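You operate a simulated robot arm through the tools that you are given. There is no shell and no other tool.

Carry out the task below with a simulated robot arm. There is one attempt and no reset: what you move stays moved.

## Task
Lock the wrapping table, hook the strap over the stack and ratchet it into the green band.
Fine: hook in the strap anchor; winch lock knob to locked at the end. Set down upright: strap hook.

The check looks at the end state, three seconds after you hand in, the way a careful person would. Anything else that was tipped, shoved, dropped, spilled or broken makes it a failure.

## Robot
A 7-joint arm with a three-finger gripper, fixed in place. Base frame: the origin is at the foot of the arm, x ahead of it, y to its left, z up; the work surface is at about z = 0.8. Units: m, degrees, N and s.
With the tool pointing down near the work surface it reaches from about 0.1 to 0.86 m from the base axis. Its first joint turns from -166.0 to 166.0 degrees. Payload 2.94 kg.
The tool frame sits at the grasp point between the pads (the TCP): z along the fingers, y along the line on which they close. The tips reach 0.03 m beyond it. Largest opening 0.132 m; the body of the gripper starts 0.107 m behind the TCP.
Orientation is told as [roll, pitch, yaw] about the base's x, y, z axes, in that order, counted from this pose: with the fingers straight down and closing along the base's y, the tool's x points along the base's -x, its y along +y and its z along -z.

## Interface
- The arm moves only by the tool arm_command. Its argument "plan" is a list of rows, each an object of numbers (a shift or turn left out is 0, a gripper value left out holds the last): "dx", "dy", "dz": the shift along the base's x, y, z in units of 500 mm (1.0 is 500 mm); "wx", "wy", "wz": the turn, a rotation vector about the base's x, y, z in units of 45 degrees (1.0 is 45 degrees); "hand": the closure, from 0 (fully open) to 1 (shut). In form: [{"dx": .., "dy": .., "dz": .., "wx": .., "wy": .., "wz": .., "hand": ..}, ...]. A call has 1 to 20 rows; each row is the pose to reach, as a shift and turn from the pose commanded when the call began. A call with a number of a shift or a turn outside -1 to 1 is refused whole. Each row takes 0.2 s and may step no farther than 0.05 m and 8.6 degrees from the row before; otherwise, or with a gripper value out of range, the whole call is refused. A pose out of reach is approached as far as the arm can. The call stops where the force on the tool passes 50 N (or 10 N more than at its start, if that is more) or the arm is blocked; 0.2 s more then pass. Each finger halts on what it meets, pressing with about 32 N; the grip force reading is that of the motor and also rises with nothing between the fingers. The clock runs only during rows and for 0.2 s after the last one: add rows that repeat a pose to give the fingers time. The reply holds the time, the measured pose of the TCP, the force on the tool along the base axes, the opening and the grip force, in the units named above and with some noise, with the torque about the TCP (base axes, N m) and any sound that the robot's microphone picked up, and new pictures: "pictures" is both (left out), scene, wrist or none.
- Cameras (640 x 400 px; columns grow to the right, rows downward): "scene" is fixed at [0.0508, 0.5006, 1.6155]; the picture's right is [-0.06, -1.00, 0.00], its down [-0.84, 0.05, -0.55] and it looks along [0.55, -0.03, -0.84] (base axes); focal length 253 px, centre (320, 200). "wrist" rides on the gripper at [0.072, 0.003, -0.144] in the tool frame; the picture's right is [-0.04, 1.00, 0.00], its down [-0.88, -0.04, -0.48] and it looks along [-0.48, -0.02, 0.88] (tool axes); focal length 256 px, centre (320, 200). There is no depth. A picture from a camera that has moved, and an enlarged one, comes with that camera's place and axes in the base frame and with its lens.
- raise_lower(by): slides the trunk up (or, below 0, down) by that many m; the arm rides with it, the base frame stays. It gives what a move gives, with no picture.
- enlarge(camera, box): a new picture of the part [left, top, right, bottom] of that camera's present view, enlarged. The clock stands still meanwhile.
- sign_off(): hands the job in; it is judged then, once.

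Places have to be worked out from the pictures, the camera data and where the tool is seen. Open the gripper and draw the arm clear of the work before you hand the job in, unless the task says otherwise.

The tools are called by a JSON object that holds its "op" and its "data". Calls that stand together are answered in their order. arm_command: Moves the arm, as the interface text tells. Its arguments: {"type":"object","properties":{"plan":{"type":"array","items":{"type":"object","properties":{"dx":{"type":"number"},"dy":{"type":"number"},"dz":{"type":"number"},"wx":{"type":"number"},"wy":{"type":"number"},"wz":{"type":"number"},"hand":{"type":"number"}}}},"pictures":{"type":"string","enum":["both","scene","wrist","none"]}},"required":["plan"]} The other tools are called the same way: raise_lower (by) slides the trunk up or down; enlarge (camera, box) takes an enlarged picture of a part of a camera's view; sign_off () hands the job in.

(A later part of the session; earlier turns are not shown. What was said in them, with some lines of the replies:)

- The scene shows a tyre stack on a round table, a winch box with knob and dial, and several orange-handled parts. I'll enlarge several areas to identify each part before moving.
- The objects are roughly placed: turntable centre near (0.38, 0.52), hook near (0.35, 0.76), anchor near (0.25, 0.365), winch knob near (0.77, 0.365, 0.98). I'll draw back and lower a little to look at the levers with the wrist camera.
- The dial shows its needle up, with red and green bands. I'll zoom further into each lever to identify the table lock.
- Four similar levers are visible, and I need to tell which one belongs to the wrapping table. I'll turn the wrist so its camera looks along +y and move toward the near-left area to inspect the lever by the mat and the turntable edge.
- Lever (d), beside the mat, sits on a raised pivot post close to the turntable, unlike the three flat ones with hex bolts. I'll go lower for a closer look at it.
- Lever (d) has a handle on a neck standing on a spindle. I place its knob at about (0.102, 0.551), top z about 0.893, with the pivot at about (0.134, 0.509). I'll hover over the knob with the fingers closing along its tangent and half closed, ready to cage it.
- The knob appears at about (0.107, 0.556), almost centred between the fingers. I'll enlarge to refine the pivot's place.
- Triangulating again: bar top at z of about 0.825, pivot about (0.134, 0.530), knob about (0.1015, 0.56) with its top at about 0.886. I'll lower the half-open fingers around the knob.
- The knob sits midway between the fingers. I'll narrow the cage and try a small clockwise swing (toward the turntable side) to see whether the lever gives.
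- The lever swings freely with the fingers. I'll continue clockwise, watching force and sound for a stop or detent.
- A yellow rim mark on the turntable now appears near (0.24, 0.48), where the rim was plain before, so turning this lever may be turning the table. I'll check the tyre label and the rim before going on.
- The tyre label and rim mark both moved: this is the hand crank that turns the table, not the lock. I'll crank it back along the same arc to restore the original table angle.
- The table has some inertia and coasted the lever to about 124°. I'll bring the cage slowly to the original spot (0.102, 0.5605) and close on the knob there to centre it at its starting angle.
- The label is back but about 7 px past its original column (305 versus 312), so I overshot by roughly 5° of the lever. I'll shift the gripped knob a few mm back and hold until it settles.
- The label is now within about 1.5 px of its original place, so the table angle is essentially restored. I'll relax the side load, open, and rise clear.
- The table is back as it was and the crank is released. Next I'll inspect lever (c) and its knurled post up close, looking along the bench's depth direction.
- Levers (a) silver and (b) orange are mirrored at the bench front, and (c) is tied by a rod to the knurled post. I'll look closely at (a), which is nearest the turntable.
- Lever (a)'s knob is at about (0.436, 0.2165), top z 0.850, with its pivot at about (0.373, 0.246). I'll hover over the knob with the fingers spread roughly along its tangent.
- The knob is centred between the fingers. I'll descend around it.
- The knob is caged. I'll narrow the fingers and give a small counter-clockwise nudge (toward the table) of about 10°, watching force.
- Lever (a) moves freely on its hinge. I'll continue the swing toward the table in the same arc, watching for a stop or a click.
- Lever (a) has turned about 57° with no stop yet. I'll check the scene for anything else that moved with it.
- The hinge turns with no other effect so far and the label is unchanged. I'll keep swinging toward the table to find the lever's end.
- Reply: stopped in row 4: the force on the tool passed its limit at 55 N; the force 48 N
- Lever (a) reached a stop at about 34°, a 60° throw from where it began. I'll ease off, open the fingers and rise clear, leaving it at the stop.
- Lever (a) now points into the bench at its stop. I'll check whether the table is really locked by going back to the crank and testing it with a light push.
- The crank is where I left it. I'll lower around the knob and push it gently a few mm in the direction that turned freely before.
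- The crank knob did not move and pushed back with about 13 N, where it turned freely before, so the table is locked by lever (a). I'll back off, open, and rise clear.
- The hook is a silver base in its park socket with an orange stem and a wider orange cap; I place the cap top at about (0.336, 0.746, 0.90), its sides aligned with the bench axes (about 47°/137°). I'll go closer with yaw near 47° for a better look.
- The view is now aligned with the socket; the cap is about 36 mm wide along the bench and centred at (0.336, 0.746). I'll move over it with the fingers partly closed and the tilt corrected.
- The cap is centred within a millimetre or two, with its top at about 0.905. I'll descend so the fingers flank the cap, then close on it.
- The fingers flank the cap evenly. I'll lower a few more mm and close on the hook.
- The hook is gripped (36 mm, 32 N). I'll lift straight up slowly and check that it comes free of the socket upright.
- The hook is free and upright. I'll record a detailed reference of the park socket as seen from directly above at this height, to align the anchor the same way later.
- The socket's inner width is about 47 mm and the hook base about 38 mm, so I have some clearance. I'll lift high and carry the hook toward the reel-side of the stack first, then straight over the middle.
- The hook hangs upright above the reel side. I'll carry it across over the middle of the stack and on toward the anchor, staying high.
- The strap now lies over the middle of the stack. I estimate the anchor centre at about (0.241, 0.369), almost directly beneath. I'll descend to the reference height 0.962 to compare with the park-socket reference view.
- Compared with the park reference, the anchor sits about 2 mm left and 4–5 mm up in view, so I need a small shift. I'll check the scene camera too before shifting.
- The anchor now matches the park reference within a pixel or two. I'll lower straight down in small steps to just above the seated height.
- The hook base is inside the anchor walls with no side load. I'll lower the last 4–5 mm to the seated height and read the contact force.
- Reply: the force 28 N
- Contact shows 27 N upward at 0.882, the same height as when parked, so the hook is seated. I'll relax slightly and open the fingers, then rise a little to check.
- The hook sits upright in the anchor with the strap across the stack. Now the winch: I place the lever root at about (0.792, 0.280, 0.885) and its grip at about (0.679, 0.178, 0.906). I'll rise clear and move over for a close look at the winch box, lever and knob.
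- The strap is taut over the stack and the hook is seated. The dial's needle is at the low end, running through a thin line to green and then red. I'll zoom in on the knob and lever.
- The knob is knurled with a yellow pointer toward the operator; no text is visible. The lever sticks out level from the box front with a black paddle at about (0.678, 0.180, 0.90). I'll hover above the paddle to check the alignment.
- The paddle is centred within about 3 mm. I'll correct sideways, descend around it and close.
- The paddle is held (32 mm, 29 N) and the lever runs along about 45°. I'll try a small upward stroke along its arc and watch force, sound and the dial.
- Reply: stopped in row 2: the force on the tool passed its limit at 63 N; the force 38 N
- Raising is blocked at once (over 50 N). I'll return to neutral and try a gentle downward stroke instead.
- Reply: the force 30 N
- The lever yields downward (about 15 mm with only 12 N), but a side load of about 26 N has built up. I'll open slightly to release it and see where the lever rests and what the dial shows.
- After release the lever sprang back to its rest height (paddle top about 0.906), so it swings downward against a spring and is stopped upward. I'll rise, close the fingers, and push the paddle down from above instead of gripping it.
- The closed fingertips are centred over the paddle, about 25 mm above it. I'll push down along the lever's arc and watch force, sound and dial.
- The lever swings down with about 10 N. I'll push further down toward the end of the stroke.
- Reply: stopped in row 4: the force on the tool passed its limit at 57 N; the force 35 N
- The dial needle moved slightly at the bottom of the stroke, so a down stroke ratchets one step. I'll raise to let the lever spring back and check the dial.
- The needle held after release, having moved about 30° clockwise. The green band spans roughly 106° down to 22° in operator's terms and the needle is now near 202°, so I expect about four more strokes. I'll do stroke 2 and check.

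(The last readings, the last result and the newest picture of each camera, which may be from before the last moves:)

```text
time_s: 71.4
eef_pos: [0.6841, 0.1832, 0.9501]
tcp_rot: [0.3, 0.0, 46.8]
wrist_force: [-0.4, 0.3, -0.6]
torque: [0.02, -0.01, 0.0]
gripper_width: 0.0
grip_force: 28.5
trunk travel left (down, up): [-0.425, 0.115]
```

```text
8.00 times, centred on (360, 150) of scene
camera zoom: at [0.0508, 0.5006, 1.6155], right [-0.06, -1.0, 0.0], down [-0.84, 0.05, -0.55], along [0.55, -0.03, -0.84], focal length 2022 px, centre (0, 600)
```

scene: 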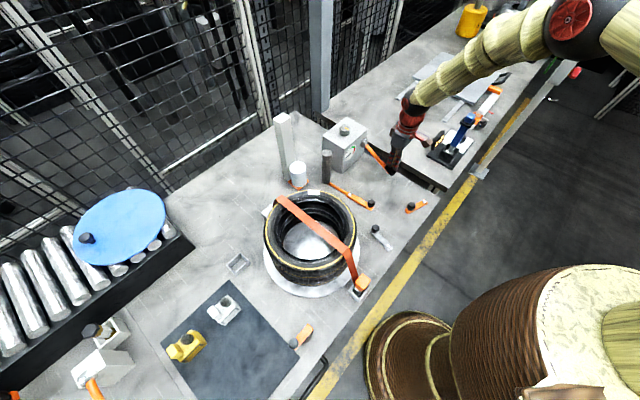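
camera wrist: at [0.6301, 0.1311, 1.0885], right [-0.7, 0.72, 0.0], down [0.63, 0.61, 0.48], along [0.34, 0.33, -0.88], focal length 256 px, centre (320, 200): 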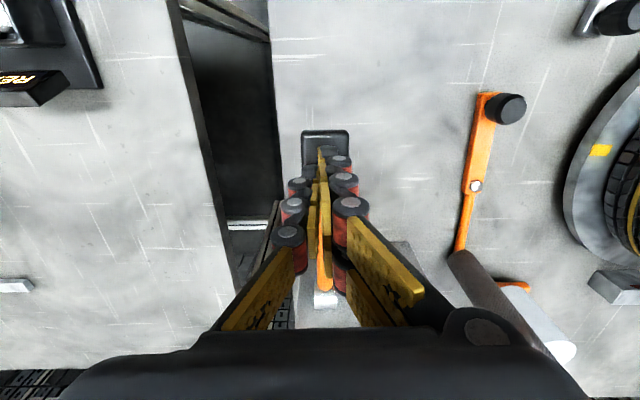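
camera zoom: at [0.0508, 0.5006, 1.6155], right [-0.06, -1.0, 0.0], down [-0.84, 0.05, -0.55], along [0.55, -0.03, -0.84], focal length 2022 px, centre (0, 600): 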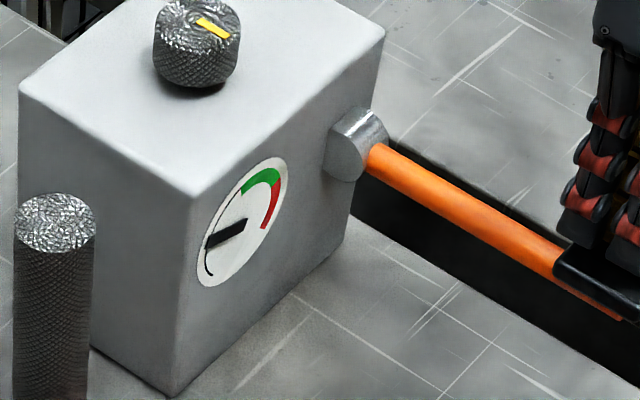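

The needle is now near 157°. I'll do stroke 3 the same way and check again.

{"op": "arm_command", "data": {"plan": [{"dx": -0.005, "dz": -0.035}, {"dx": -0.008, "dz": -0.06}, {"dx": -0.01, "dz": -0.085}, {"dx": -0.01, "dz": -0.11}, {"dx": -0.01, "dz": -0.125}, {"dx": -0.01, "dz": -0.133}, {"dx": -0.01, "dz": -0.09}, {"dx": -0.01, "dz": -0.04}, {"dx": -0.01, "dz": 0.0}, {"dx": -0.01, "dz": 0.0}], "pictures": "none"}}

{"op": "enlarge", "data": {"camera": "scene", "box": [340, 125, 380, 175]}}

```text
time_s: 73.6
eef_pos: [0.6789, 0.1807, 0.9492]
tcp_rot: [0.3, 0.0, 46.8]
wrist_force: [0.4, -0.6, -0.8]
torque: [0.0, -0.01, -0.01]
gripper_width: 0.0
grip_force: 28.6
trunk travel left (down, up): [-0.425, 0.115]
```

```text
8.00 times, centred on (360, 150) of scene
camera zoom: at [0.0508, 0.5006, 1.6155], right [-0.06, -1.0, 0.0], down [-0.84, 0.05, -0.55], along [0.55, -0.03, -0.84], focal length 2022 px, centre (0, 600)
```

zoom: 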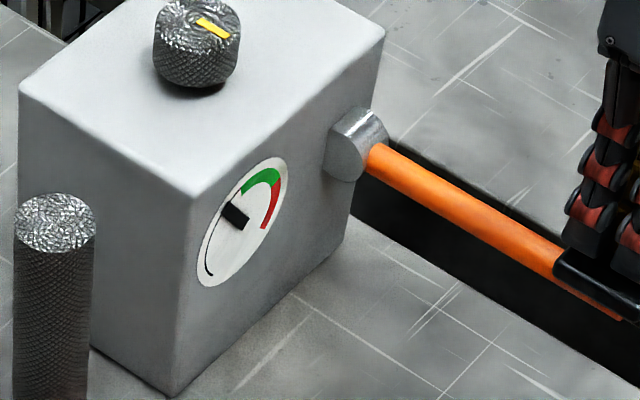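

The needle is near 116°, just short of green. One more stroke should bring it to about 75°, inside the green band.

{"op": "arm_command", "data": {"plan": [{"dz": -0.035}, {"dz": -0.06}, {"dz": -0.085}, {"dz": -0.11}, {"dz": -0.125}, {"dz": -0.133}, {"dz": -0.09}, {"dz": -0.04}, {"dz": 0.0}, {"dz": 0.04}], "pictures": "wrist"}}

{"op": "enlarge", "data": {"camera": "scene", "box": [340, 125, 380, 175]}}

```text
time_s: 75.8
eef_pos: [0.6764, 0.1832, 0.9706]
tcp_rot: [0.2, 0.1, 46.8]
wrist_force: [-0.6, 0.6, -0.1]
torque: [-0.07, 0.0, -0.02]
gripper_width: 0.0
grip_force: 28.6
trunk travel left (down, up): [-0.425, 0.115]
camera wrist: at [0.6252, 0.1323, 1.1142], right [-0.7, 0.72, 0.0], down [0.63, 0.61, 0.47], along [0.34, 0.33, -0.88], focal length 256 px, centre (320, 200)
```

wrist: 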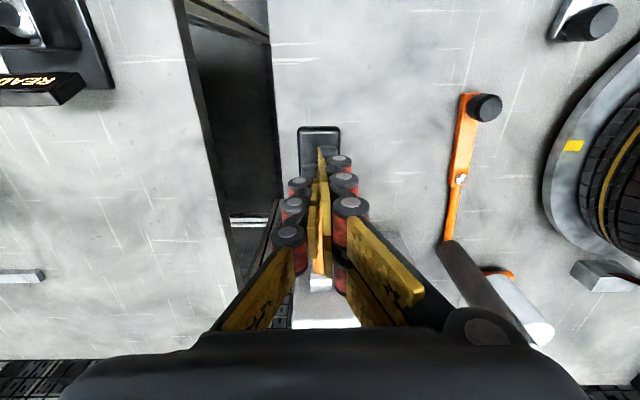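

```text
8.00 times, centred on (360, 150) of scene
camera zoom: at [0.0508, 0.5006, 1.6155], right [-0.06, -1.0, 0.0], down [-0.84, 0.05, -0.55], along [0.55, -0.03, -0.84], focal length 2022 px, centre (0, 600)
```

zoom: 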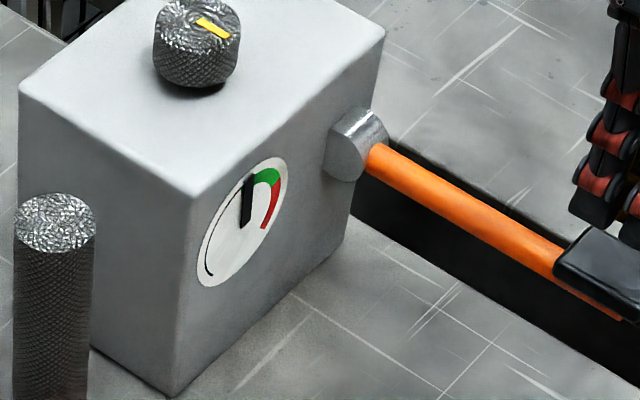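

The needle is now around 87°, near the start of the green band. I'll back the wrist camera off for a clearer look at the dial.

{"op": "arm_command", "data": {"plan": [{"dx": -0.04, "dy": 0.0, "dz": 0.06, "hand": 0.5}, {"dx": -0.08, "dy": 0.0, "dz": 0.12, "hand": 0.2}, {"dx": -0.1, "dy": 0.02, "dz": 0.16, "hand": 0.2}, {"dx": -0.1, "dy": 0.04, "dz": 0.16, "hand": 0.2}, {"dx": -0.1, "dy": 0.04, "dz": 0.16, "hand": 0.2}], "pictures": "wrist"}}

{"op": "enlarge", "data": {"camera": "wrist", "box": [300, 210, 400, 290]}}

{"op": "enlarge", "data": {"camera": "scene", "box": [360, 140, 380, 165]}}

```text
time_s: 77.0
eef_pos: [0.6278, 0.2035, 1.0508]
tcp_rot: [0.2, -0.1, 46.8]
wrist_force: [-0.1, 1.0, -0.3]
torque: [-0.01, 0.03, -0.01]
gripper_width: 0.0814
grip_force: 0.1
trunk travel left (down, up): [-0.425, 0.115]
camera wrist: at [0.5757, 0.153, 1.1953], right [-0.7, 0.72, 0.0], down [0.63, 0.61, 0.48], along [0.34, 0.33, -0.88], focal length 256 px, centre (320, 200)
```

wrist: 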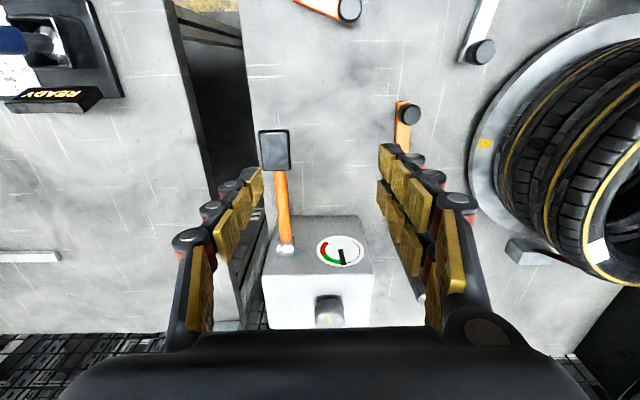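

```text
5.00 times, centred on (350, 250) of wrist
camera zoom: at [0.5757, 0.153, 1.1953], right [-0.7, 0.72, 0.0], down [0.63, 0.61, 0.48], along [0.34, 0.33, -0.88], focal length 1280 px, centre (170, -50)
```

zoom: 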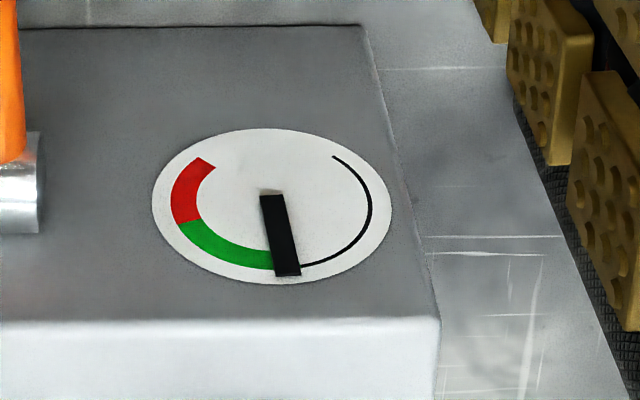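

```text
16.00 times, centred on (370, 152) of scene
camera zoom: at [0.0508, 0.5006, 1.6155], right [-0.06, -1.0, 0.0], down [-0.84, 0.05, -0.55], along [0.55, -0.03, -0.84], focal length 4044 px, centre (-480, 960)
```

zoom: 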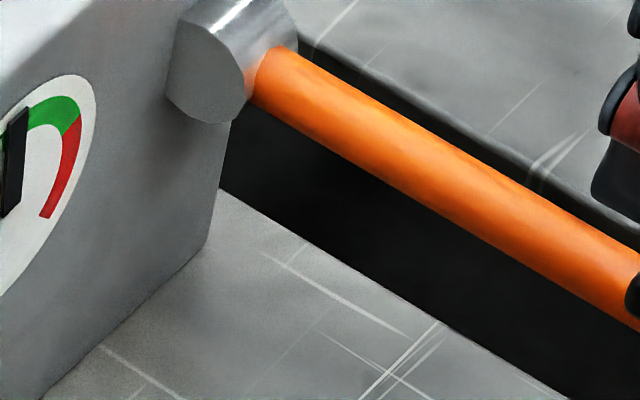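

In this clear view the needle sits right at the boundary where green begins, so I need one more stroke (about 32°) to land near the middle of green. I'll return over the paddle and do stroke 5.

{"op": "arm_command", "data": {"plan": [{"dx": 0.0, "dy": 0.0, "dz": 0.0, "hand": 1.0}, {"dx": 0.04, "dy": -0.02, "dz": -0.05, "hand": 1.0}, {"dx": 0.08, "dy": -0.04, "dz": -0.1, "hand": 1.0}, {"dx": 0.1, "dy": -0.042, "dz": -0.15, "hand": 1.0}, {"dx": 0.1, "dy": -0.042, "dz": -0.16, "hand": 1.0}, {"dx": 0.1, "dy": -0.042, "dz": -0.17, "hand": 1.0}, {"dx": 0.1, "dy": -0.042, "dz": -0.2, "hand": 1.0}, {"dx": 0.1, "dy": -0.042, "dz": -0.235, "hand": 1.0}, {"dx": 0.1, "dy": -0.042, "dz": -0.26, "hand": 1.0}, {"dx": 0.1, "dy": -0.042, "dz": -0.285, "hand": 1.0}, {"dx": 0.1, "dy": -0.042, "dz": -0.31, "hand": 1.0}, {"dx": 0.1, "dy": -0.042, "dz": -0.325, "hand": 1.0}, {"dx": 0.1, "dy": -0.042, "dz": -0.333, "hand": 1.0}, {"dx": 0.1, "dy": -0.042, "dz": -0.29, "hand": 1.0}, {"dx": 0.1, "dy": -0.042, "dz": -0.24, "hand": 1.0}, {"dx": 0.1, "dy": -0.042, "dz": -0.19, "hand": 1.0}, {"dx": 0.08, "dy": -0.04, "dz": -0.12, "hand": 0.6}, {"dx": 0.04, "dy": -0.02, "dz": -0.06, "hand": 0.2}, {"dx": 0.0, "dy": 0.0, "dz": 0.0, "hand": 0.2}, {"dx": 0.0, "dy": 0.0, "dz": 0.0, "hand": 0.2}], "pictures": "wrist"}}

{"op": "enlarge", "data": {"camera": "wrist", "box": [300, 210, 400, 290]}}

```text
time_s: 81.2
eef_pos: [0.6284, 0.2013, 1.0481]
tcp_rot: [0.2, 0.0, 46.7]
wrist_force: [0.8, 0.1, -0.6]
torque: [0.02, -0.02, 0.02]
gripper_width: 0.0666
grip_force: 0.1
trunk travel left (down, up): [-0.425, 0.115]
camera wrist: at [0.5766, 0.1505, 1.192], right [-0.7, 0.72, 0.0], down [0.63, 0.61, 0.48], along [0.34, 0.33, -0.88], focal length 256 px, centre (320, 200)
```

wrist: 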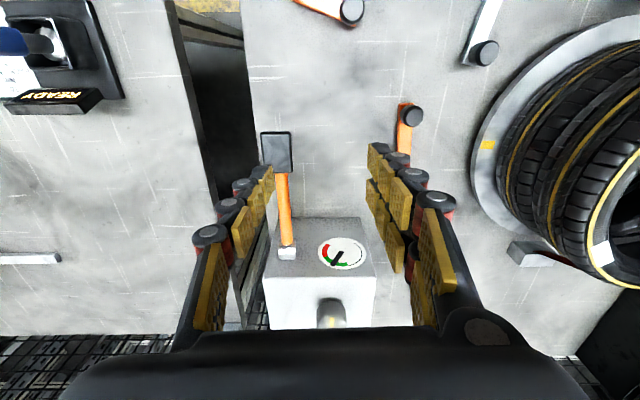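

```text
5.00 times, centred on (350, 250) of wrist
camera zoom: at [0.5766, 0.1505, 1.192], right [-0.7, 0.72, 0.0], down [0.63, 0.61, 0.48], along [0.34, 0.33, -0.88], focal length 1280 px, centre (170, -50)
```

zoom: 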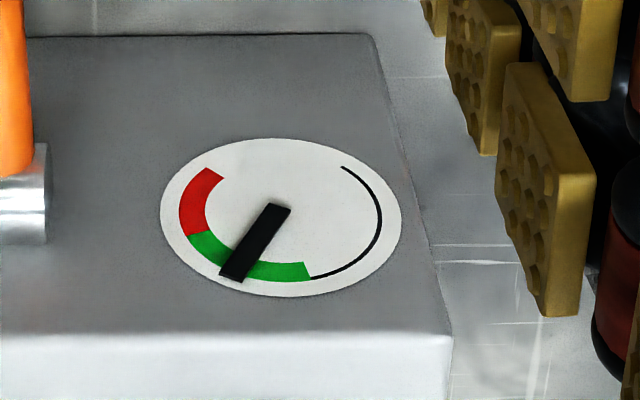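

The needle now sits mid-green. Next is the winch lock knob; I'll look at it closely and see whether I can reach over it.

{"op": "enlarge", "data": {"camera": "wrist", "box": [280, 270, 380, 335]}}

{"op": "enlarge", "data": {"camera": "scene", "box": [320, 110, 370, 150]}}

```text
6.15 times, centred on (330, 302) of wrist
camera zoom: at [0.5766, 0.1505, 1.192], right [-0.7, 0.72, 0.0], down [0.63, 0.61, 0.48], along [0.34, 0.33, -0.88], focal length 1575 px, centre (258, -431)
```

zoom: 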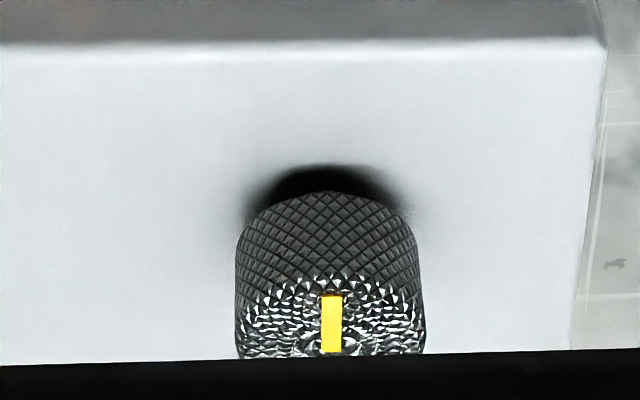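

```text
10.00 times, centred on (345, 130) of scene
camera zoom: at [0.0508, 0.5006, 1.6155], right [-0.06, -1.0, 0.0], down [-0.84, 0.05, -0.55], along [0.55, -0.03, -0.84], focal length 2528 px, centre (70, 900)
```

zoom: 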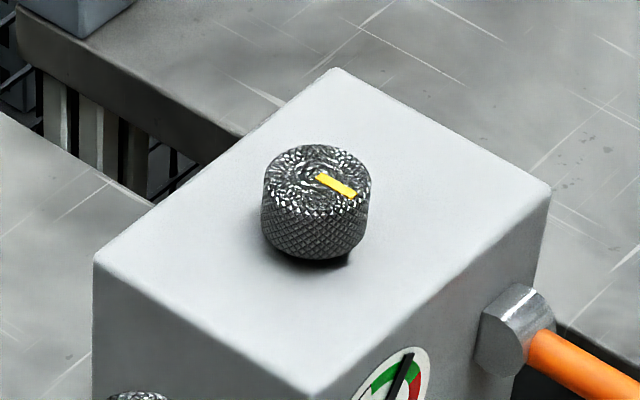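

The pointer aims at the operator and the knob is about 39 mm wide and 25 mm tall, its top near z 0.982. I'll move nearer so the wrist camera can fix its position.

{"op": "arm_command", "data": {"plan": [{"dx": 0.04, "dy": 0.04, "dz": 0.04, "hand": 0.2}, {"dx": 0.09, "dy": 0.1, "dz": 0.07, "hand": 0.2}, {"dx": 0.14, "dy": 0.16, "dz": 0.08, "hand": 0.2}, {"dx": 0.18, "dy": 0.21, "dz": 0.084, "hand": 0.2}, {"dx": 0.213, "dy": 0.247, "dz": 0.084, "hand": 0.2}, {"dx": 0.213, "dy": 0.247, "dz": 0.084, "hand": 0.2}], "pictures": "both"}}

{"op": "enlarge", "data": {"camera": "wrist", "box": [260, 140, 380, 250]}}

```text
time_s: 82.6
eef_pos: [0.7351, 0.3279, 1.0926]
tcp_rot: [0.2, -0.2, 46.8]
wrist_force: [0.0, -0.1, 0.2]
torque: [0.03, -0.05, 0.0]
gripper_width: 0.106
grip_force: 0.0
trunk travel left (down, up): [-0.425, 0.115]
camera wrist: at [0.6828, 0.2767, 1.2361], right [-0.7, 0.72, 0.0], down [0.63, 0.61, 0.48], along [0.34, 0.33, -0.88], focal length 256 px, centre (320, 200)
```

scene: 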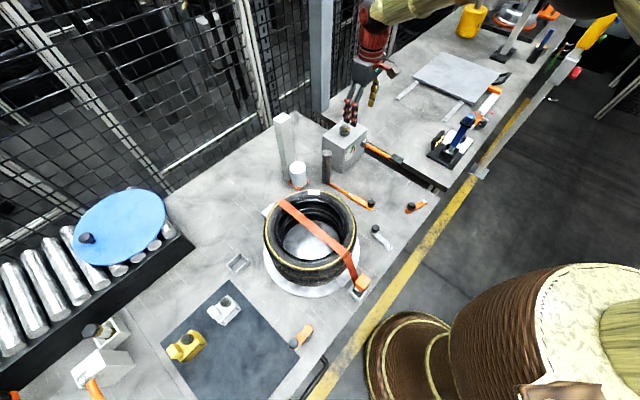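
wrist: 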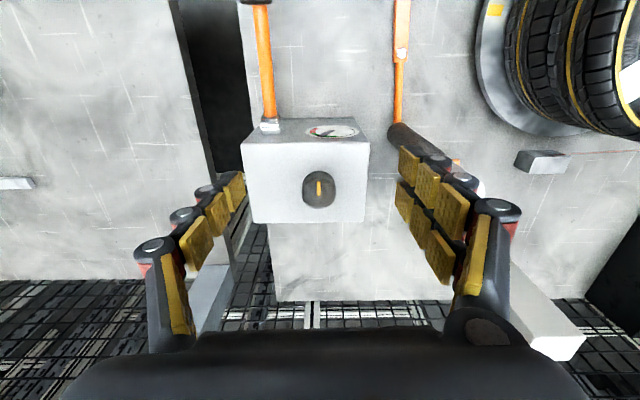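

```text
3.64 times, centred on (320, 195) of wrist
camera zoom: at [0.6828, 0.2767, 1.2361], right [-0.7, 0.72, 0.0], down [0.63, 0.61, 0.48], along [0.34, 0.33, -0.88], focal length 931 px, centre (320, 218)
```

zoom: 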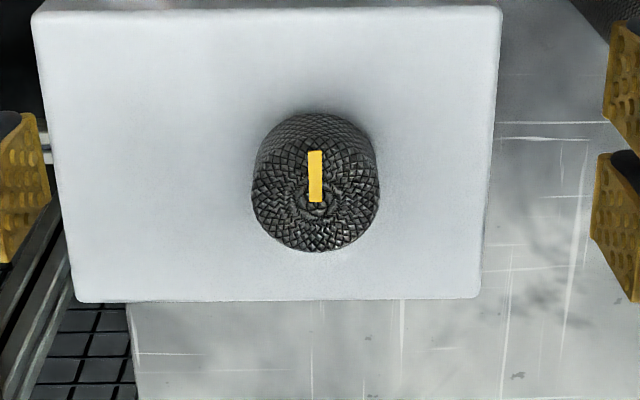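

The knob's centre is fixed at about (0.778, 0.3685). I'll move above it and see whether the arm reaches that far out.

{"op": "arm_command", "data": {"plan": [{"dx": 0.03, "dy": 0.028, "dz": -0.02, "hand": 0.4}, {"dx": 0.06, "dy": 0.056, "dz": -0.05, "hand": 0.4}, {"dx": 0.086, "dy": 0.081, "dz": -0.08, "hand": 0.4}, {"dx": 0.086, "dy": 0.081, "dz": -0.08, "hand": 0.4}], "pictures": "both"}}

{"op": "enlarge", "data": {"camera": "wrist", "box": [240, 90, 400, 230]}}

```text
time_s: 83.6
eef_pos: [0.7766, 0.3673, 1.0531]
tcp_rot: [0.1, -0.1, 46.8]
wrist_force: [0.0, -0.8, -0.5]
torque: [0.0, 0.0, -0.04]
gripper_width: 0.0791
grip_force: 0.2
trunk travel left (down, up): [-0.425, 0.115]
camera wrist: at [0.7243, 0.3166, 1.1966], right [-0.7, 0.72, 0.0], down [0.63, 0.61, 0.48], along [0.34, 0.33, -0.88], focal length 256 px, centre (320, 200)
```

scene: 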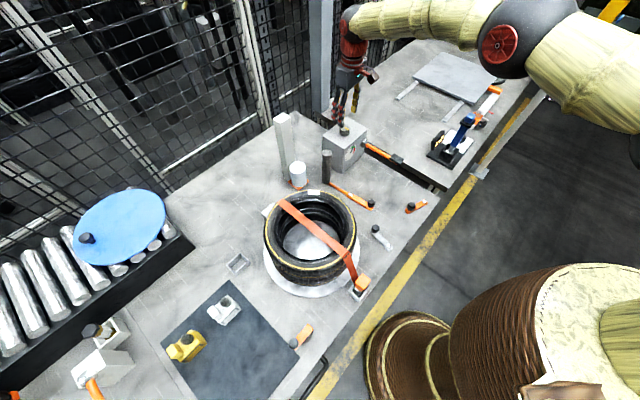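
wrist: 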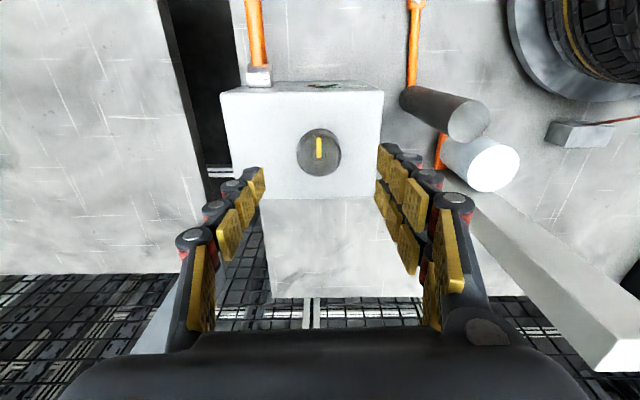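

```text
2.86 times, centred on (320, 160) of wrist
camera zoom: at [0.7243, 0.3166, 1.1966], right [-0.7, 0.72, 0.0], down [0.63, 0.61, 0.48], along [0.34, 0.33, -0.88], focal length 731 px, centre (320, 314)
```

zoom: 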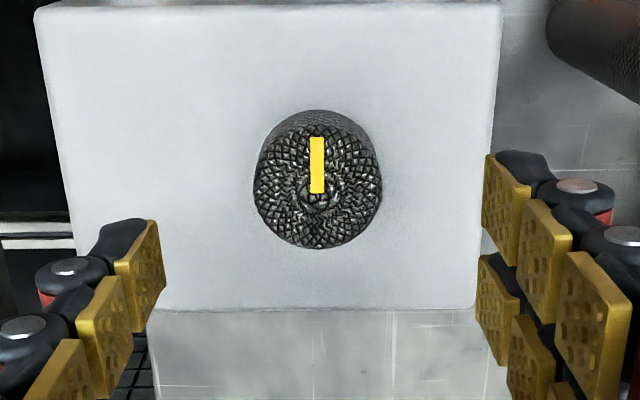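

The arm reaches it and the knob is centred within 2 mm. I'll descend until the fingertips are just above the box top and close on the knob.

{"op": "arm_command", "data": {"plan": [{"dx": 0.003, "dy": 0.003, "dz": -0.04}, {"dx": 0.003, "dy": 0.003, "dz": -0.08}, {"dx": 0.003, "dy": 0.003, "dz": -0.118}, {"dx": 0.003, "dy": 0.003, "dz": -0.118, "hand": 0.6}, {"dx": 0.003, "dy": 0.003, "dz": -0.118, "hand": 0.8}, {"dx": 0.003, "dy": 0.003, "dz": -0.118, "hand": 0.8}, {"dx": 0.003, "dy": 0.003, "dz": -0.118, "hand": 0.8}], "pictures": "wrist"}}

{"op": "enlarge", "data": {"camera": "wrist", "box": [240, 120, 400, 260]}}

```text
time_s: 85.2
eef_pos: [0.78, 0.369, 0.9935]
tcp_rot: [0.2, 0.0, 46.8]
wrist_force: [-1.9, 2.2, 0.7]
torque: [0.04, 0.04, -0.02]
gripper_width: 0.0391
grip_force: 24.1
trunk travel left (down, up): [-0.425, 0.115]
camera wrist: at [0.7276, 0.3186, 1.1368], right [-0.7, 0.72, 0.0], down [0.63, 0.61, 0.48], along [0.34, 0.33, -0.88], focal length 256 px, centre (320, 200)
```

wrist: 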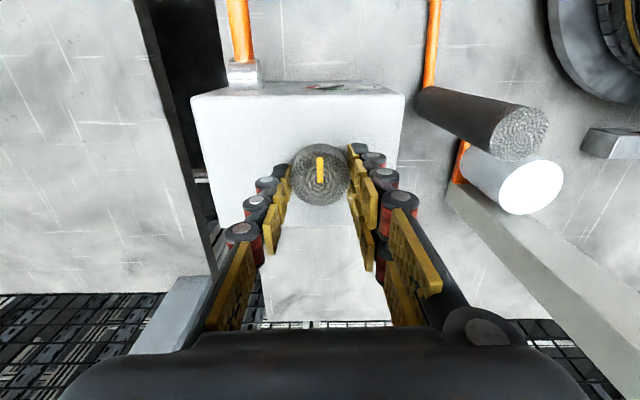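

```text
2.86 times, centred on (320, 190) of wrist
camera zoom: at [0.7276, 0.3186, 1.1368], right [-0.7, 0.72, 0.0], down [0.63, 0.61, 0.48], along [0.34, 0.33, -0.88], focal length 731 px, centre (320, 229)
```

zoom: 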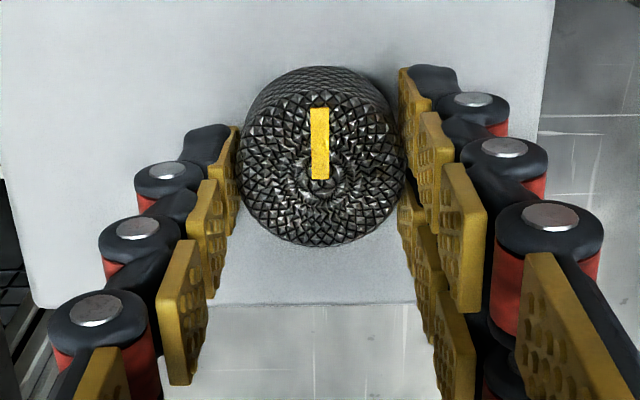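

The knob is gripped at 39 mm. I'll try a small clockwise twist of 10° and look at the torque and pointer.

{"op": "arm_command", "data": {"plan": [{"hand": 0.85}, {"wz": -0.07, "hand": 0.85}, {"wz": -0.15, "hand": 0.85}, {"wz": -0.22, "hand": 0.85}], "pictures": "wrist"}}

{"op": "enlarge", "data": {"camera": "wrist", "box": [240, 120, 400, 260]}}

{"op": "enlarge", "data": {"camera": "scene", "box": [320, 110, 370, 150]}}

```text
time_s: 86.2
eef_pos: [0.778, 0.3673, 0.9939]
tcp_rot: [0.2, 0.2, 36.8]
wrist_force: [-8.6, -4.7, -0.8]
torque: [-0.3, 0.37, 0.83]
gripper_width: 0.0385
grip_force: 45.3
trunk travel left (down, up): [-0.425, 0.115]
camera wrist: at [0.7181, 0.3267, 1.1369], right [-0.56, 0.83, 0.0], down [0.73, 0.5, 0.47], along [0.39, 0.27, -0.88], focal length 256 px, centre (320, 200)
```

wrist: 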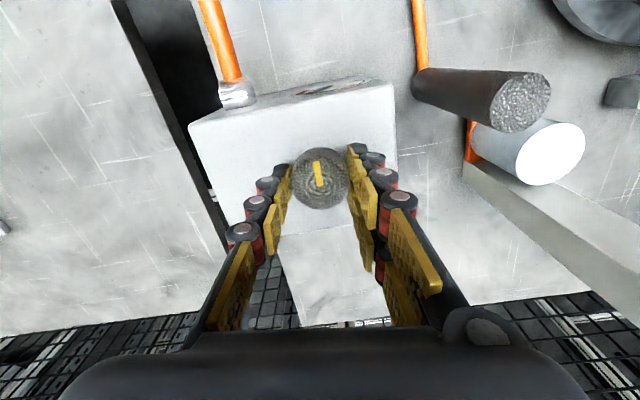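

```text
2.86 times, centred on (320, 190) of wrist
camera zoom: at [0.7181, 0.3267, 1.1369], right [-0.56, 0.83, 0.0], down [0.73, 0.5, 0.47], along [0.39, 0.27, -0.88], focal length 731 px, centre (320, 229)
```

zoom: 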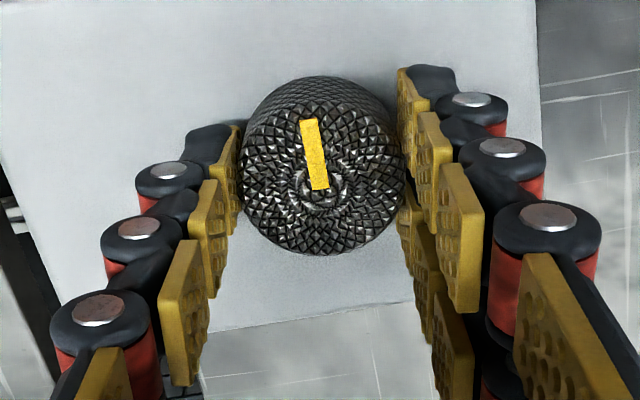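

```text
10.00 times, centred on (345, 130) of scene
camera zoom: at [0.0508, 0.5006, 1.6155], right [-0.06, -1.0, 0.0], down [-0.84, 0.05, -0.55], along [0.55, -0.03, -0.84], focal length 2528 px, centre (70, 900)
```

zoom: 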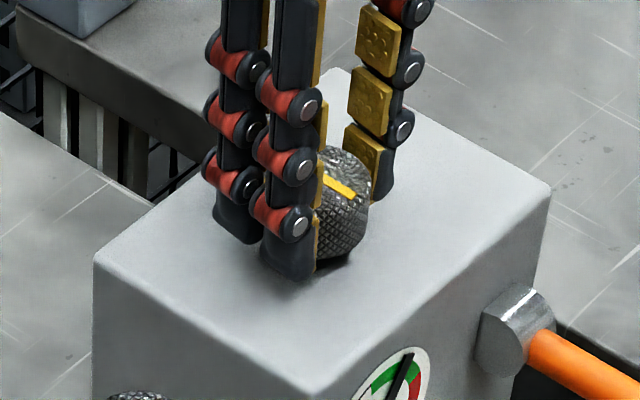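

The pointer stayed put in the world and the torque rose to 0.83 N·m, so clockwise is blocked. I'll twist counter-clockwise instead.

{"op": "arm_command", "data": {"plan": [{"wz": 0.12, "hand": 0.85}, {"wz": 0.25, "hand": 0.85}, {"wz": 0.38, "hand": 0.85}, {"wz": 0.5, "hand": 0.85}, {"wz": 0.62, "hand": 0.85}], "pictures": "wrist"}}

{"op": "enlarge", "data": {"camera": "wrist", "box": [240, 120, 400, 260]}}

{"op": "enlarge", "data": {"camera": "scene", "box": [320, 110, 370, 150]}}

```text
time_s: 87.4
eef_pos: [0.7783, 0.3674, 0.9924]
tcp_rot: [0.3, 0.1, 65.0]
wrist_force: [-13.4, -10.4, -2.3]
torque: [-0.96, 0.72, -0.04]
gripper_width: 0.0383
grip_force: 44.5
trunk travel left (down, up): [-0.425, 0.115]
camera wrist: at [0.7443, 0.3034, 1.1368], right [-0.89, 0.46, 0.0], down [0.41, 0.78, 0.48], along [0.22, 0.42, -0.88], focal length 256 px, centre (320, 200)
```

wrist: 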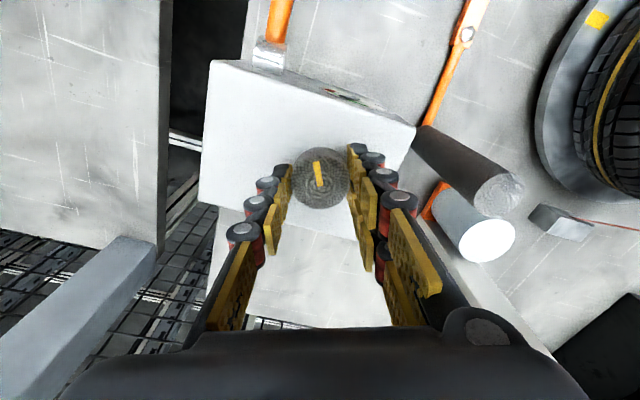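

```text
2.86 times, centred on (320, 190) of wrist
camera zoom: at [0.7443, 0.3034, 1.1368], right [-0.89, 0.46, 0.0], down [0.41, 0.78, 0.48], along [0.22, 0.42, -0.88], focal length 731 px, centre (320, 229)
```

zoom: 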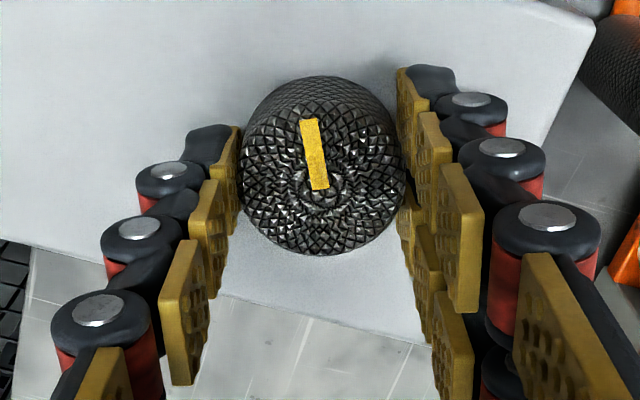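

```text
10.00 times, centred on (345, 130) of scene
camera zoom: at [0.0508, 0.5006, 1.6155], right [-0.06, -1.0, 0.0], down [-0.84, 0.05, -0.55], along [0.55, -0.03, -0.84], focal length 2528 px, centre (70, 900)
```

zoom: 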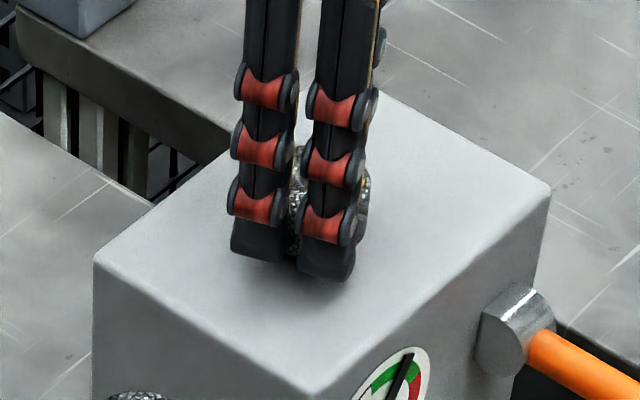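

The knob turns freely counter-clockwise (28° so far). I'll continue turning, easing the side load a little.

{"op": "arm_command", "data": {"plan": [{"dx": -0.003, "dy": -0.003, "wz": 0.12, "hand": 0.85}, {"dx": -0.004, "dy": -0.004, "wz": 0.25, "hand": 0.85}, {"dx": -0.004, "dy": -0.004, "wz": 0.38, "hand": 0.85}, {"dx": -0.004, "dy": -0.004, "wz": 0.5, "hand": 0.85}, {"dx": -0.004, "dy": -0.004, "wz": 0.62, "hand": 0.85}, {"dx": -0.004, "dy": -0.004, "wz": 0.74, "hand": 0.85}, {"dx": -0.004, "dy": -0.004, "wz": 0.86, "hand": 0.85}], "pictures": "wrist"}}

{"op": "enlarge", "data": {"camera": "wrist", "box": [240, 120, 400, 260]}}

```text
time_s: 89.0
eef_pos: [0.7775, 0.3681, 0.9928]
tcp_rot: [0.1, -0.1, 103.6]
wrist_force: [0.8, 3.3, -5.0]
torque: [0.79, -0.05, 0.01]
gripper_width: 0.0382
grip_force: 44.8
trunk travel left (down, up): [-0.425, 0.115]
camera wrist: at [0.7916, 0.2968, 1.1367], right [-0.98, -0.19, 0.0], down [-0.17, 0.86, 0.48], along [-0.09, 0.47, -0.88], focal length 256 px, centre (320, 200)
```

wrist: 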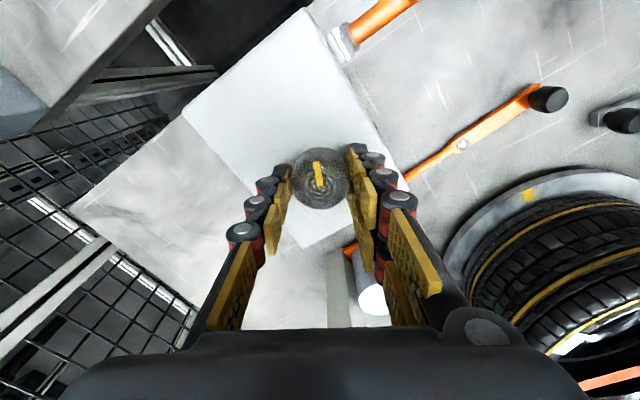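

```text
2.86 times, centred on (320, 190) of wrist
camera zoom: at [0.7916, 0.2968, 1.1367], right [-0.98, -0.19, 0.0], down [-0.17, 0.86, 0.48], along [-0.09, 0.47, -0.88], focal length 731 px, centre (320, 229)
```

zoom: 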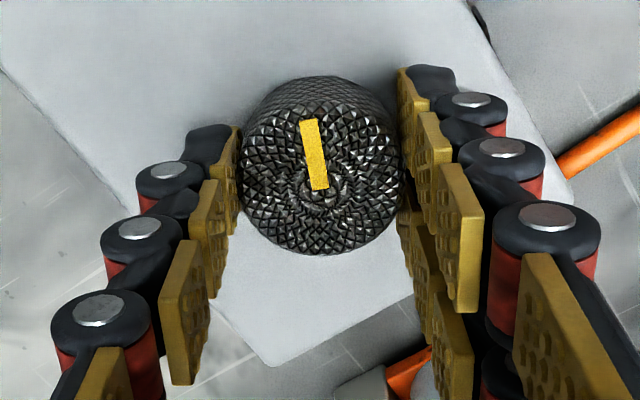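

It has turned about 67° without resistance. I'll continue until it meets a stop.

{"op": "arm_command", "data": {"plan": [{"wz": 0.12, "hand": 0.85}, {"wz": 0.25, "hand": 0.85}, {"wz": 0.38, "hand": 0.85}, {"wz": 0.5, "hand": 0.85}, {"wz": 0.62, "hand": 0.85}], "pictures": "wrist"}}

{"op": "enlarge", "data": {"camera": "wrist", "box": [240, 120, 400, 260]}}

```text
time_s: 90.2
eef_pos: [0.7789, 0.3669, 0.9925]
tcp_rot: [0.0, 0.0, 131.5]
wrist_force: [7.6, 8.7, -3.7]
torque: [0.38, -0.12, -0.82]
gripper_width: 0.0382
grip_force: 44.9
trunk travel left (down, up): [-0.425, 0.115]
camera wrist: at [0.8236, 0.3113, 1.1368], right [-0.78, -0.63, 0.0], down [-0.55, 0.68, 0.48], along [-0.3, 0.37, -0.88], focal length 256 px, centre (320, 200)
```

wrist: 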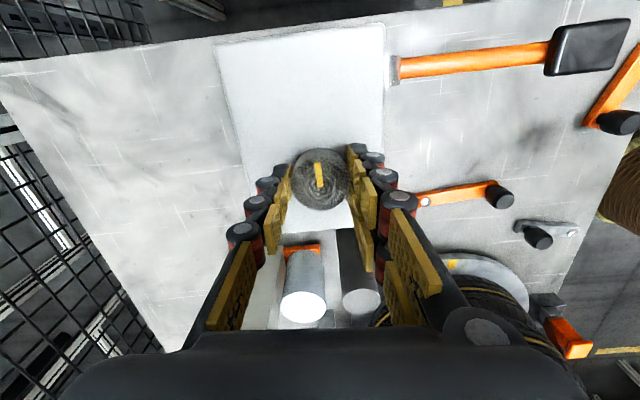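

```text
2.86 times, centred on (320, 190) of wrist
camera zoom: at [0.8236, 0.3113, 1.1368], right [-0.78, -0.63, 0.0], down [-0.55, 0.68, 0.48], along [-0.3, 0.37, -0.88], focal length 731 px, centre (320, 229)
```

zoom: 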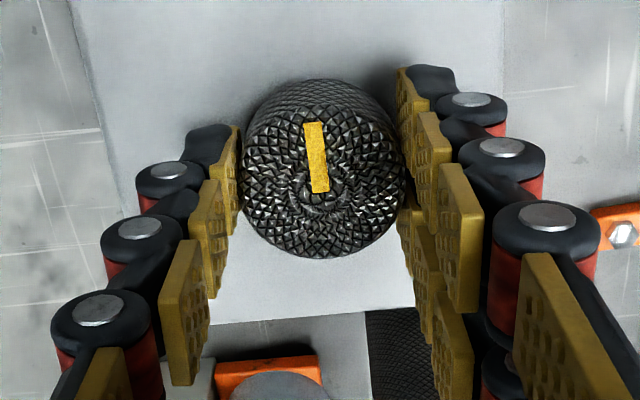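

The torque rose to 0.82 N·m with slight slip: the knob has reached its far stop, 90° from where it began. I'll open the fingers and rise straight up.

{"op": "arm_command", "data": {"plan": [{"wz": 0.0, "hand": 0.7}, {"wz": 0.0, "hand": 0.5}, {"wz": 0.0, "hand": 0.4}, {"wz": 0.0, "hand": 0.4}, {"dz": 0.06, "hand": 0.4}, {"dz": 0.14, "hand": 0.4}, {"dz": 0.2, "hand": 0.4}], "pictures": "both"}}

{"op": "enlarge", "data": {"camera": "wrist", "box": [200, 10, 440, 210]}}

{"op": "enlarge", "data": {"camera": "scene", "box": [320, 110, 380, 170]}}

```text
time_s: 91.8
eef_pos: [0.7768, 0.3679, 1.0959]
tcp_rot: [0.3, -0.1, 131.4]
wrist_force: [-0.4, -0.3, -1.0]
torque: [0.06, -0.03, -0.01]
gripper_width: 0.0793
grip_force: 0.1
trunk travel left (down, up): [-0.425, 0.115]
camera wrist: at [0.8226, 0.3108, 1.2382], right [-0.78, -0.63, 0.0], down [-0.55, 0.69, 0.48], along [-0.3, 0.37, -0.88], focal length 256 px, centre (320, 200)
```

scene: 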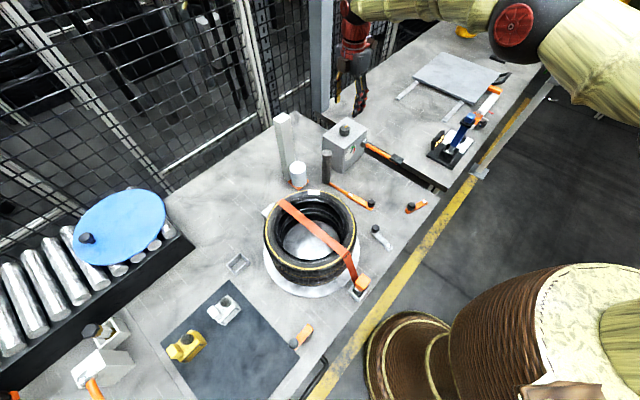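
wrist: 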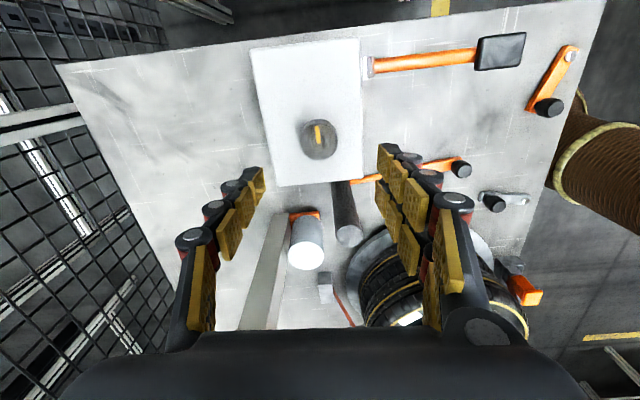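

```text
2.00 times, centred on (320, 110) of wrist
camera zoom: at [0.8226, 0.3108, 1.2382], right [-0.78, -0.63, 0.0], down [-0.55, 0.69, 0.48], along [-0.3, 0.37, -0.88], focal length 512 px, centre (320, 380)
```

zoom: 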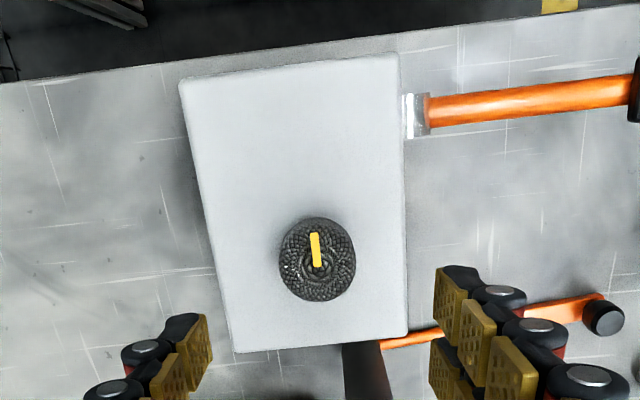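

```text
6.67 times, centred on (350, 140) of scene
camera zoom: at [0.0508, 0.5006, 1.6155], right [-0.06, -1.0, 0.0], down [-0.84, 0.05, -0.55], along [0.55, -0.03, -0.84], focal length 1685 px, centre (120, 600)
```

zoom: 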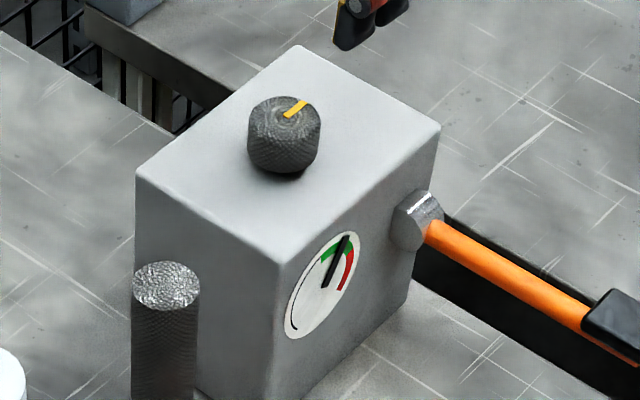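

The pointer has turned 90° and the needle stays mid-green. I'll draw the arm back and up toward the start pose, clear of the work, and then check everything.

{"op": "arm_command", "data": {"plan": [{"dz": 0.06, "wz": -0.15}, {"dx": -0.06, "dy": -0.04, "dz": 0.12, "wz": -0.3}, {"dx": -0.12, "dy": -0.08, "dz": 0.18, "wz": -0.45}, {"dx": -0.18, "dy": -0.12, "dz": 0.22, "wz": -0.6}, {"dx": -0.24, "dy": -0.16, "dz": 0.26, "wz": -0.75}, {"dx": -0.3, "dy": -0.2, "dz": 0.3, "wz": -0.9}, {"dx": -0.36, "dy": -0.24, "dz": 0.34, "wz": -1.0}], "pictures": "none"}}

{"op": "arm_command", "data": {"plan": [{"dx": -0.04, "dy": -0.04, "dz": 0.02, "wz": -0.15, "hand": 0.2}, {"dx": -0.08, "dy": -0.08, "dz": 0.04, "wz": -0.3, "hand": 0.0}, {"dx": -0.1, "dy": -0.12, "dz": 0.04, "wz": -0.45, "hand": 0.0}, {"dx": -0.12, "dy": -0.16, "dz": 0.04, "wz": -0.6, "hand": 0.0}, {"dx": -0.14, "dy": -0.2, "dz": 0.04, "wz": -0.75, "hand": 0.0}, {"dx": -0.14, "dy": -0.22, "dz": 0.04, "wz": -0.9, "hand": 0.0}], "pictures": "both"}}

{"op": "enlarge", "data": {"camera": "scene", "box": [220, 160, 440, 310]}}

{"op": "enlarge", "data": {"camera": "scene", "box": [320, 110, 420, 190]}}

{"op": "enlarge", "data": {"camera": "scene", "box": [350, 215, 410, 300]}}

```text
time_s: 93.4
eef_pos: [0.5952, 0.2436, 1.2632]
tcp_rot: [0.1, -0.1, 86.3]
wrist_force: [-0.2, -0.4, 0.1]
torque: [0.06, -0.03, -0.01]
gripper_width: 0.0794
grip_force: 0.4
trunk travel left (down, up): [-0.425, 0.115]
```

```text
time_s: 94.8
eef_pos: [0.5273, 0.1343, 1.2832]
tcp_rot: [0.2, 0.0, 45.8]
wrist_force: [-0.4, 0.9, 0.3]
torque: [-0.02, -0.01, -0.02]
gripper_width: 0.1322
grip_force: 0.1
trunk travel left (down, up): [-0.425, 0.115]
camera wrist: at [0.4749, 0.0856, 1.4271], right [-0.69, 0.73, 0.0], down [0.64, 0.6, 0.48], along [0.34, 0.33, -0.88], focal length 256 px, centre (320, 200)
```

scene: 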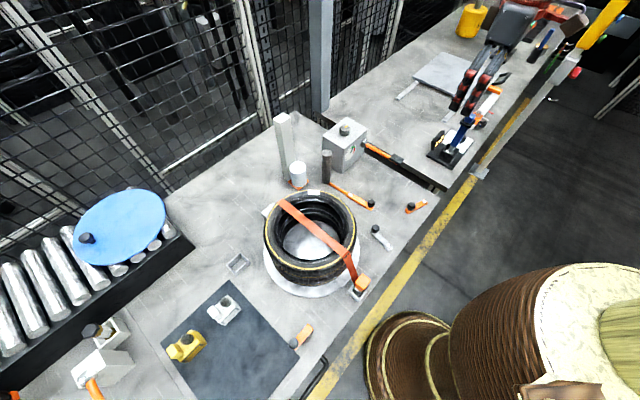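
wrist: 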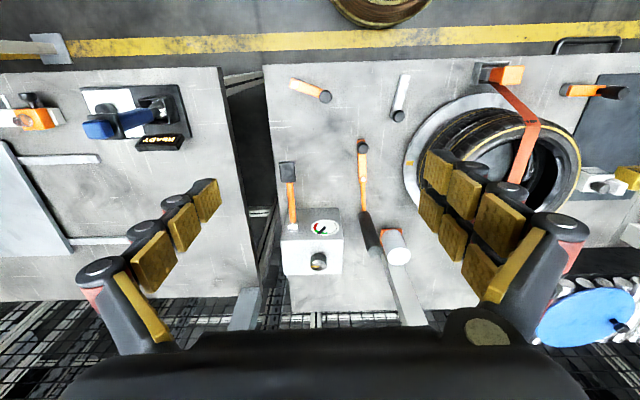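

```text
2.67 times, centred on (330, 235) of scene
camera zoom: at [0.0508, 0.5006, 1.6155], right [-0.06, -1.0, 0.0], down [-0.84, 0.05, -0.55], along [0.55, -0.03, -0.84], focal length 674 px, centre (293, 107)
```

zoom: 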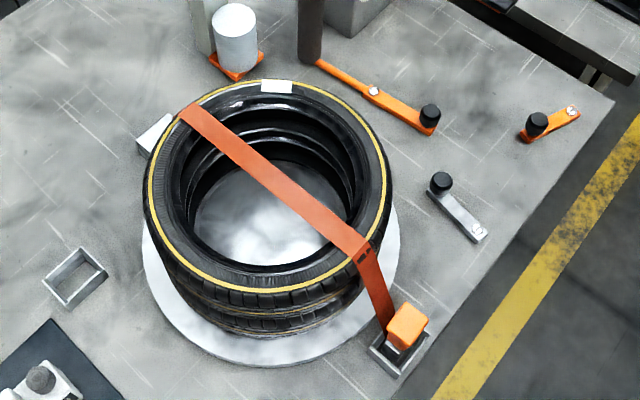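

```text
5.00 times, centred on (370, 150) of scene
camera zoom: at [0.0508, 0.5006, 1.6155], right [-0.06, -1.0, 0.0], down [-0.84, 0.05, -0.55], along [0.55, -0.03, -0.84], focal length 1264 px, centre (70, 450)
```

zoom: 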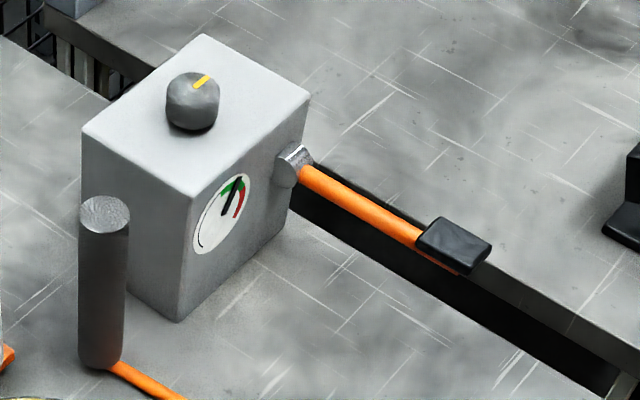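

```text
4.71 times, centred on (380, 258) of scene
camera zoom: at [0.0508, 0.5006, 1.6155], right [-0.06, -1.0, 0.0], down [-0.84, 0.05, -0.55], along [0.55, -0.03, -0.84], focal length 1190 px, centre (38, -71)
```

zoom: 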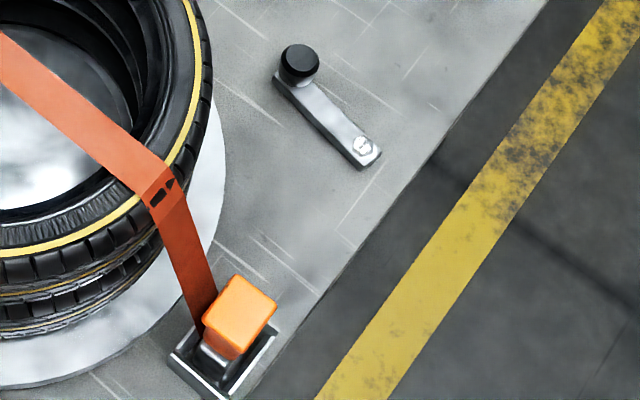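

Everything looks in place: hook upright in the anchor, strap over the stack, lock lever at its stop, arm clear. One last close look at the dial and knob before handing in.

{"op": "enlarge", "data": {"camera": "wrist", "box": [270, 200, 360, 280]}}

{"op": "enlarge", "data": {"camera": "wrist", "box": [360, 50, 600, 180]}}

```text
5.00 times, centred on (315, 240) of wrist
camera zoom: at [0.4749, 0.0856, 1.4271], right [-0.69, 0.73, 0.0], down [0.64, 0.6, 0.48], along [0.34, 0.33, -0.88], focal length 1280 px, centre (345, 0)
```

zoom: 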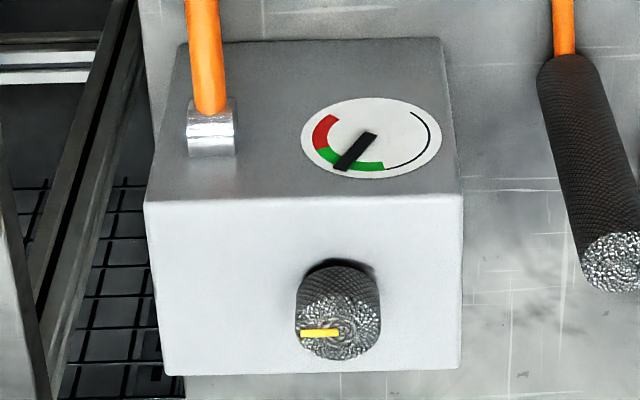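

```text
2.67 times, centred on (480, 115) of wrist
camera zoom: at [0.4749, 0.0856, 1.4271], right [-0.69, 0.73, 0.0], down [0.64, 0.6, 0.48], along [0.34, 0.33, -0.88], focal length 683 px, centre (-107, 427)
```

zoom: 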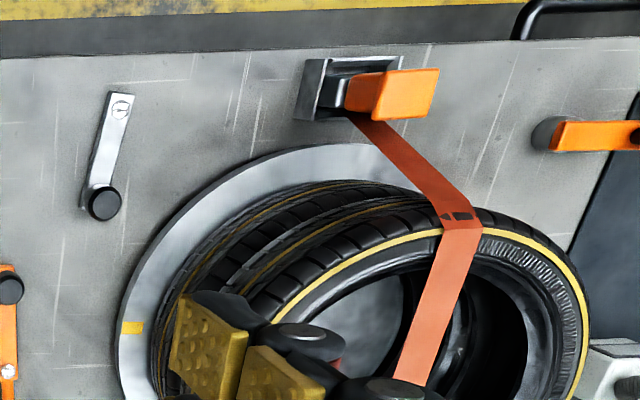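

The needle is mid-green, the knob is at its far stop, the hook is upright in the anchor with the strap over the stack, and the table lock lever is at its stop. The gripper is open and clear, so I'm handing in.

{"op": "sign_off", "data": {}}

```text
The job is handed in.
```

I locked the table, carried the strap over the stack and hooked it in, and ratcheted the tension into the green band. I then locked the winch and handed the job in, but I haven't seen the verdict.

- **Table lock:** the silver lever near the turntable is at its stop, about 60° from where it began. When I then tried the hand crank it would not turn and pushed back with about 13 N. It had turned freely before.
- **Strap hook:** it sits upright in the anchor, with the strap running over the middle of the tyre stack.
- **Tension:** it took five strokes of the ratchet lever, and the needle was mid-green at the last check.
- **Winch lock knob:** I turned it 90° to its far stop. The knob has no markings I could see. I took the far stop as locked because it was blocked the other way and the ratchet worked before I turned it.

**Crank turned by mistake:** while looking for the table lock I first tried the orange hand crank, which turned the table and the tyres. I cranked it back, and the tyre label ended within about 2 pixels of its original place in the camera view.

The gripper is open and the arm is clear of the work.
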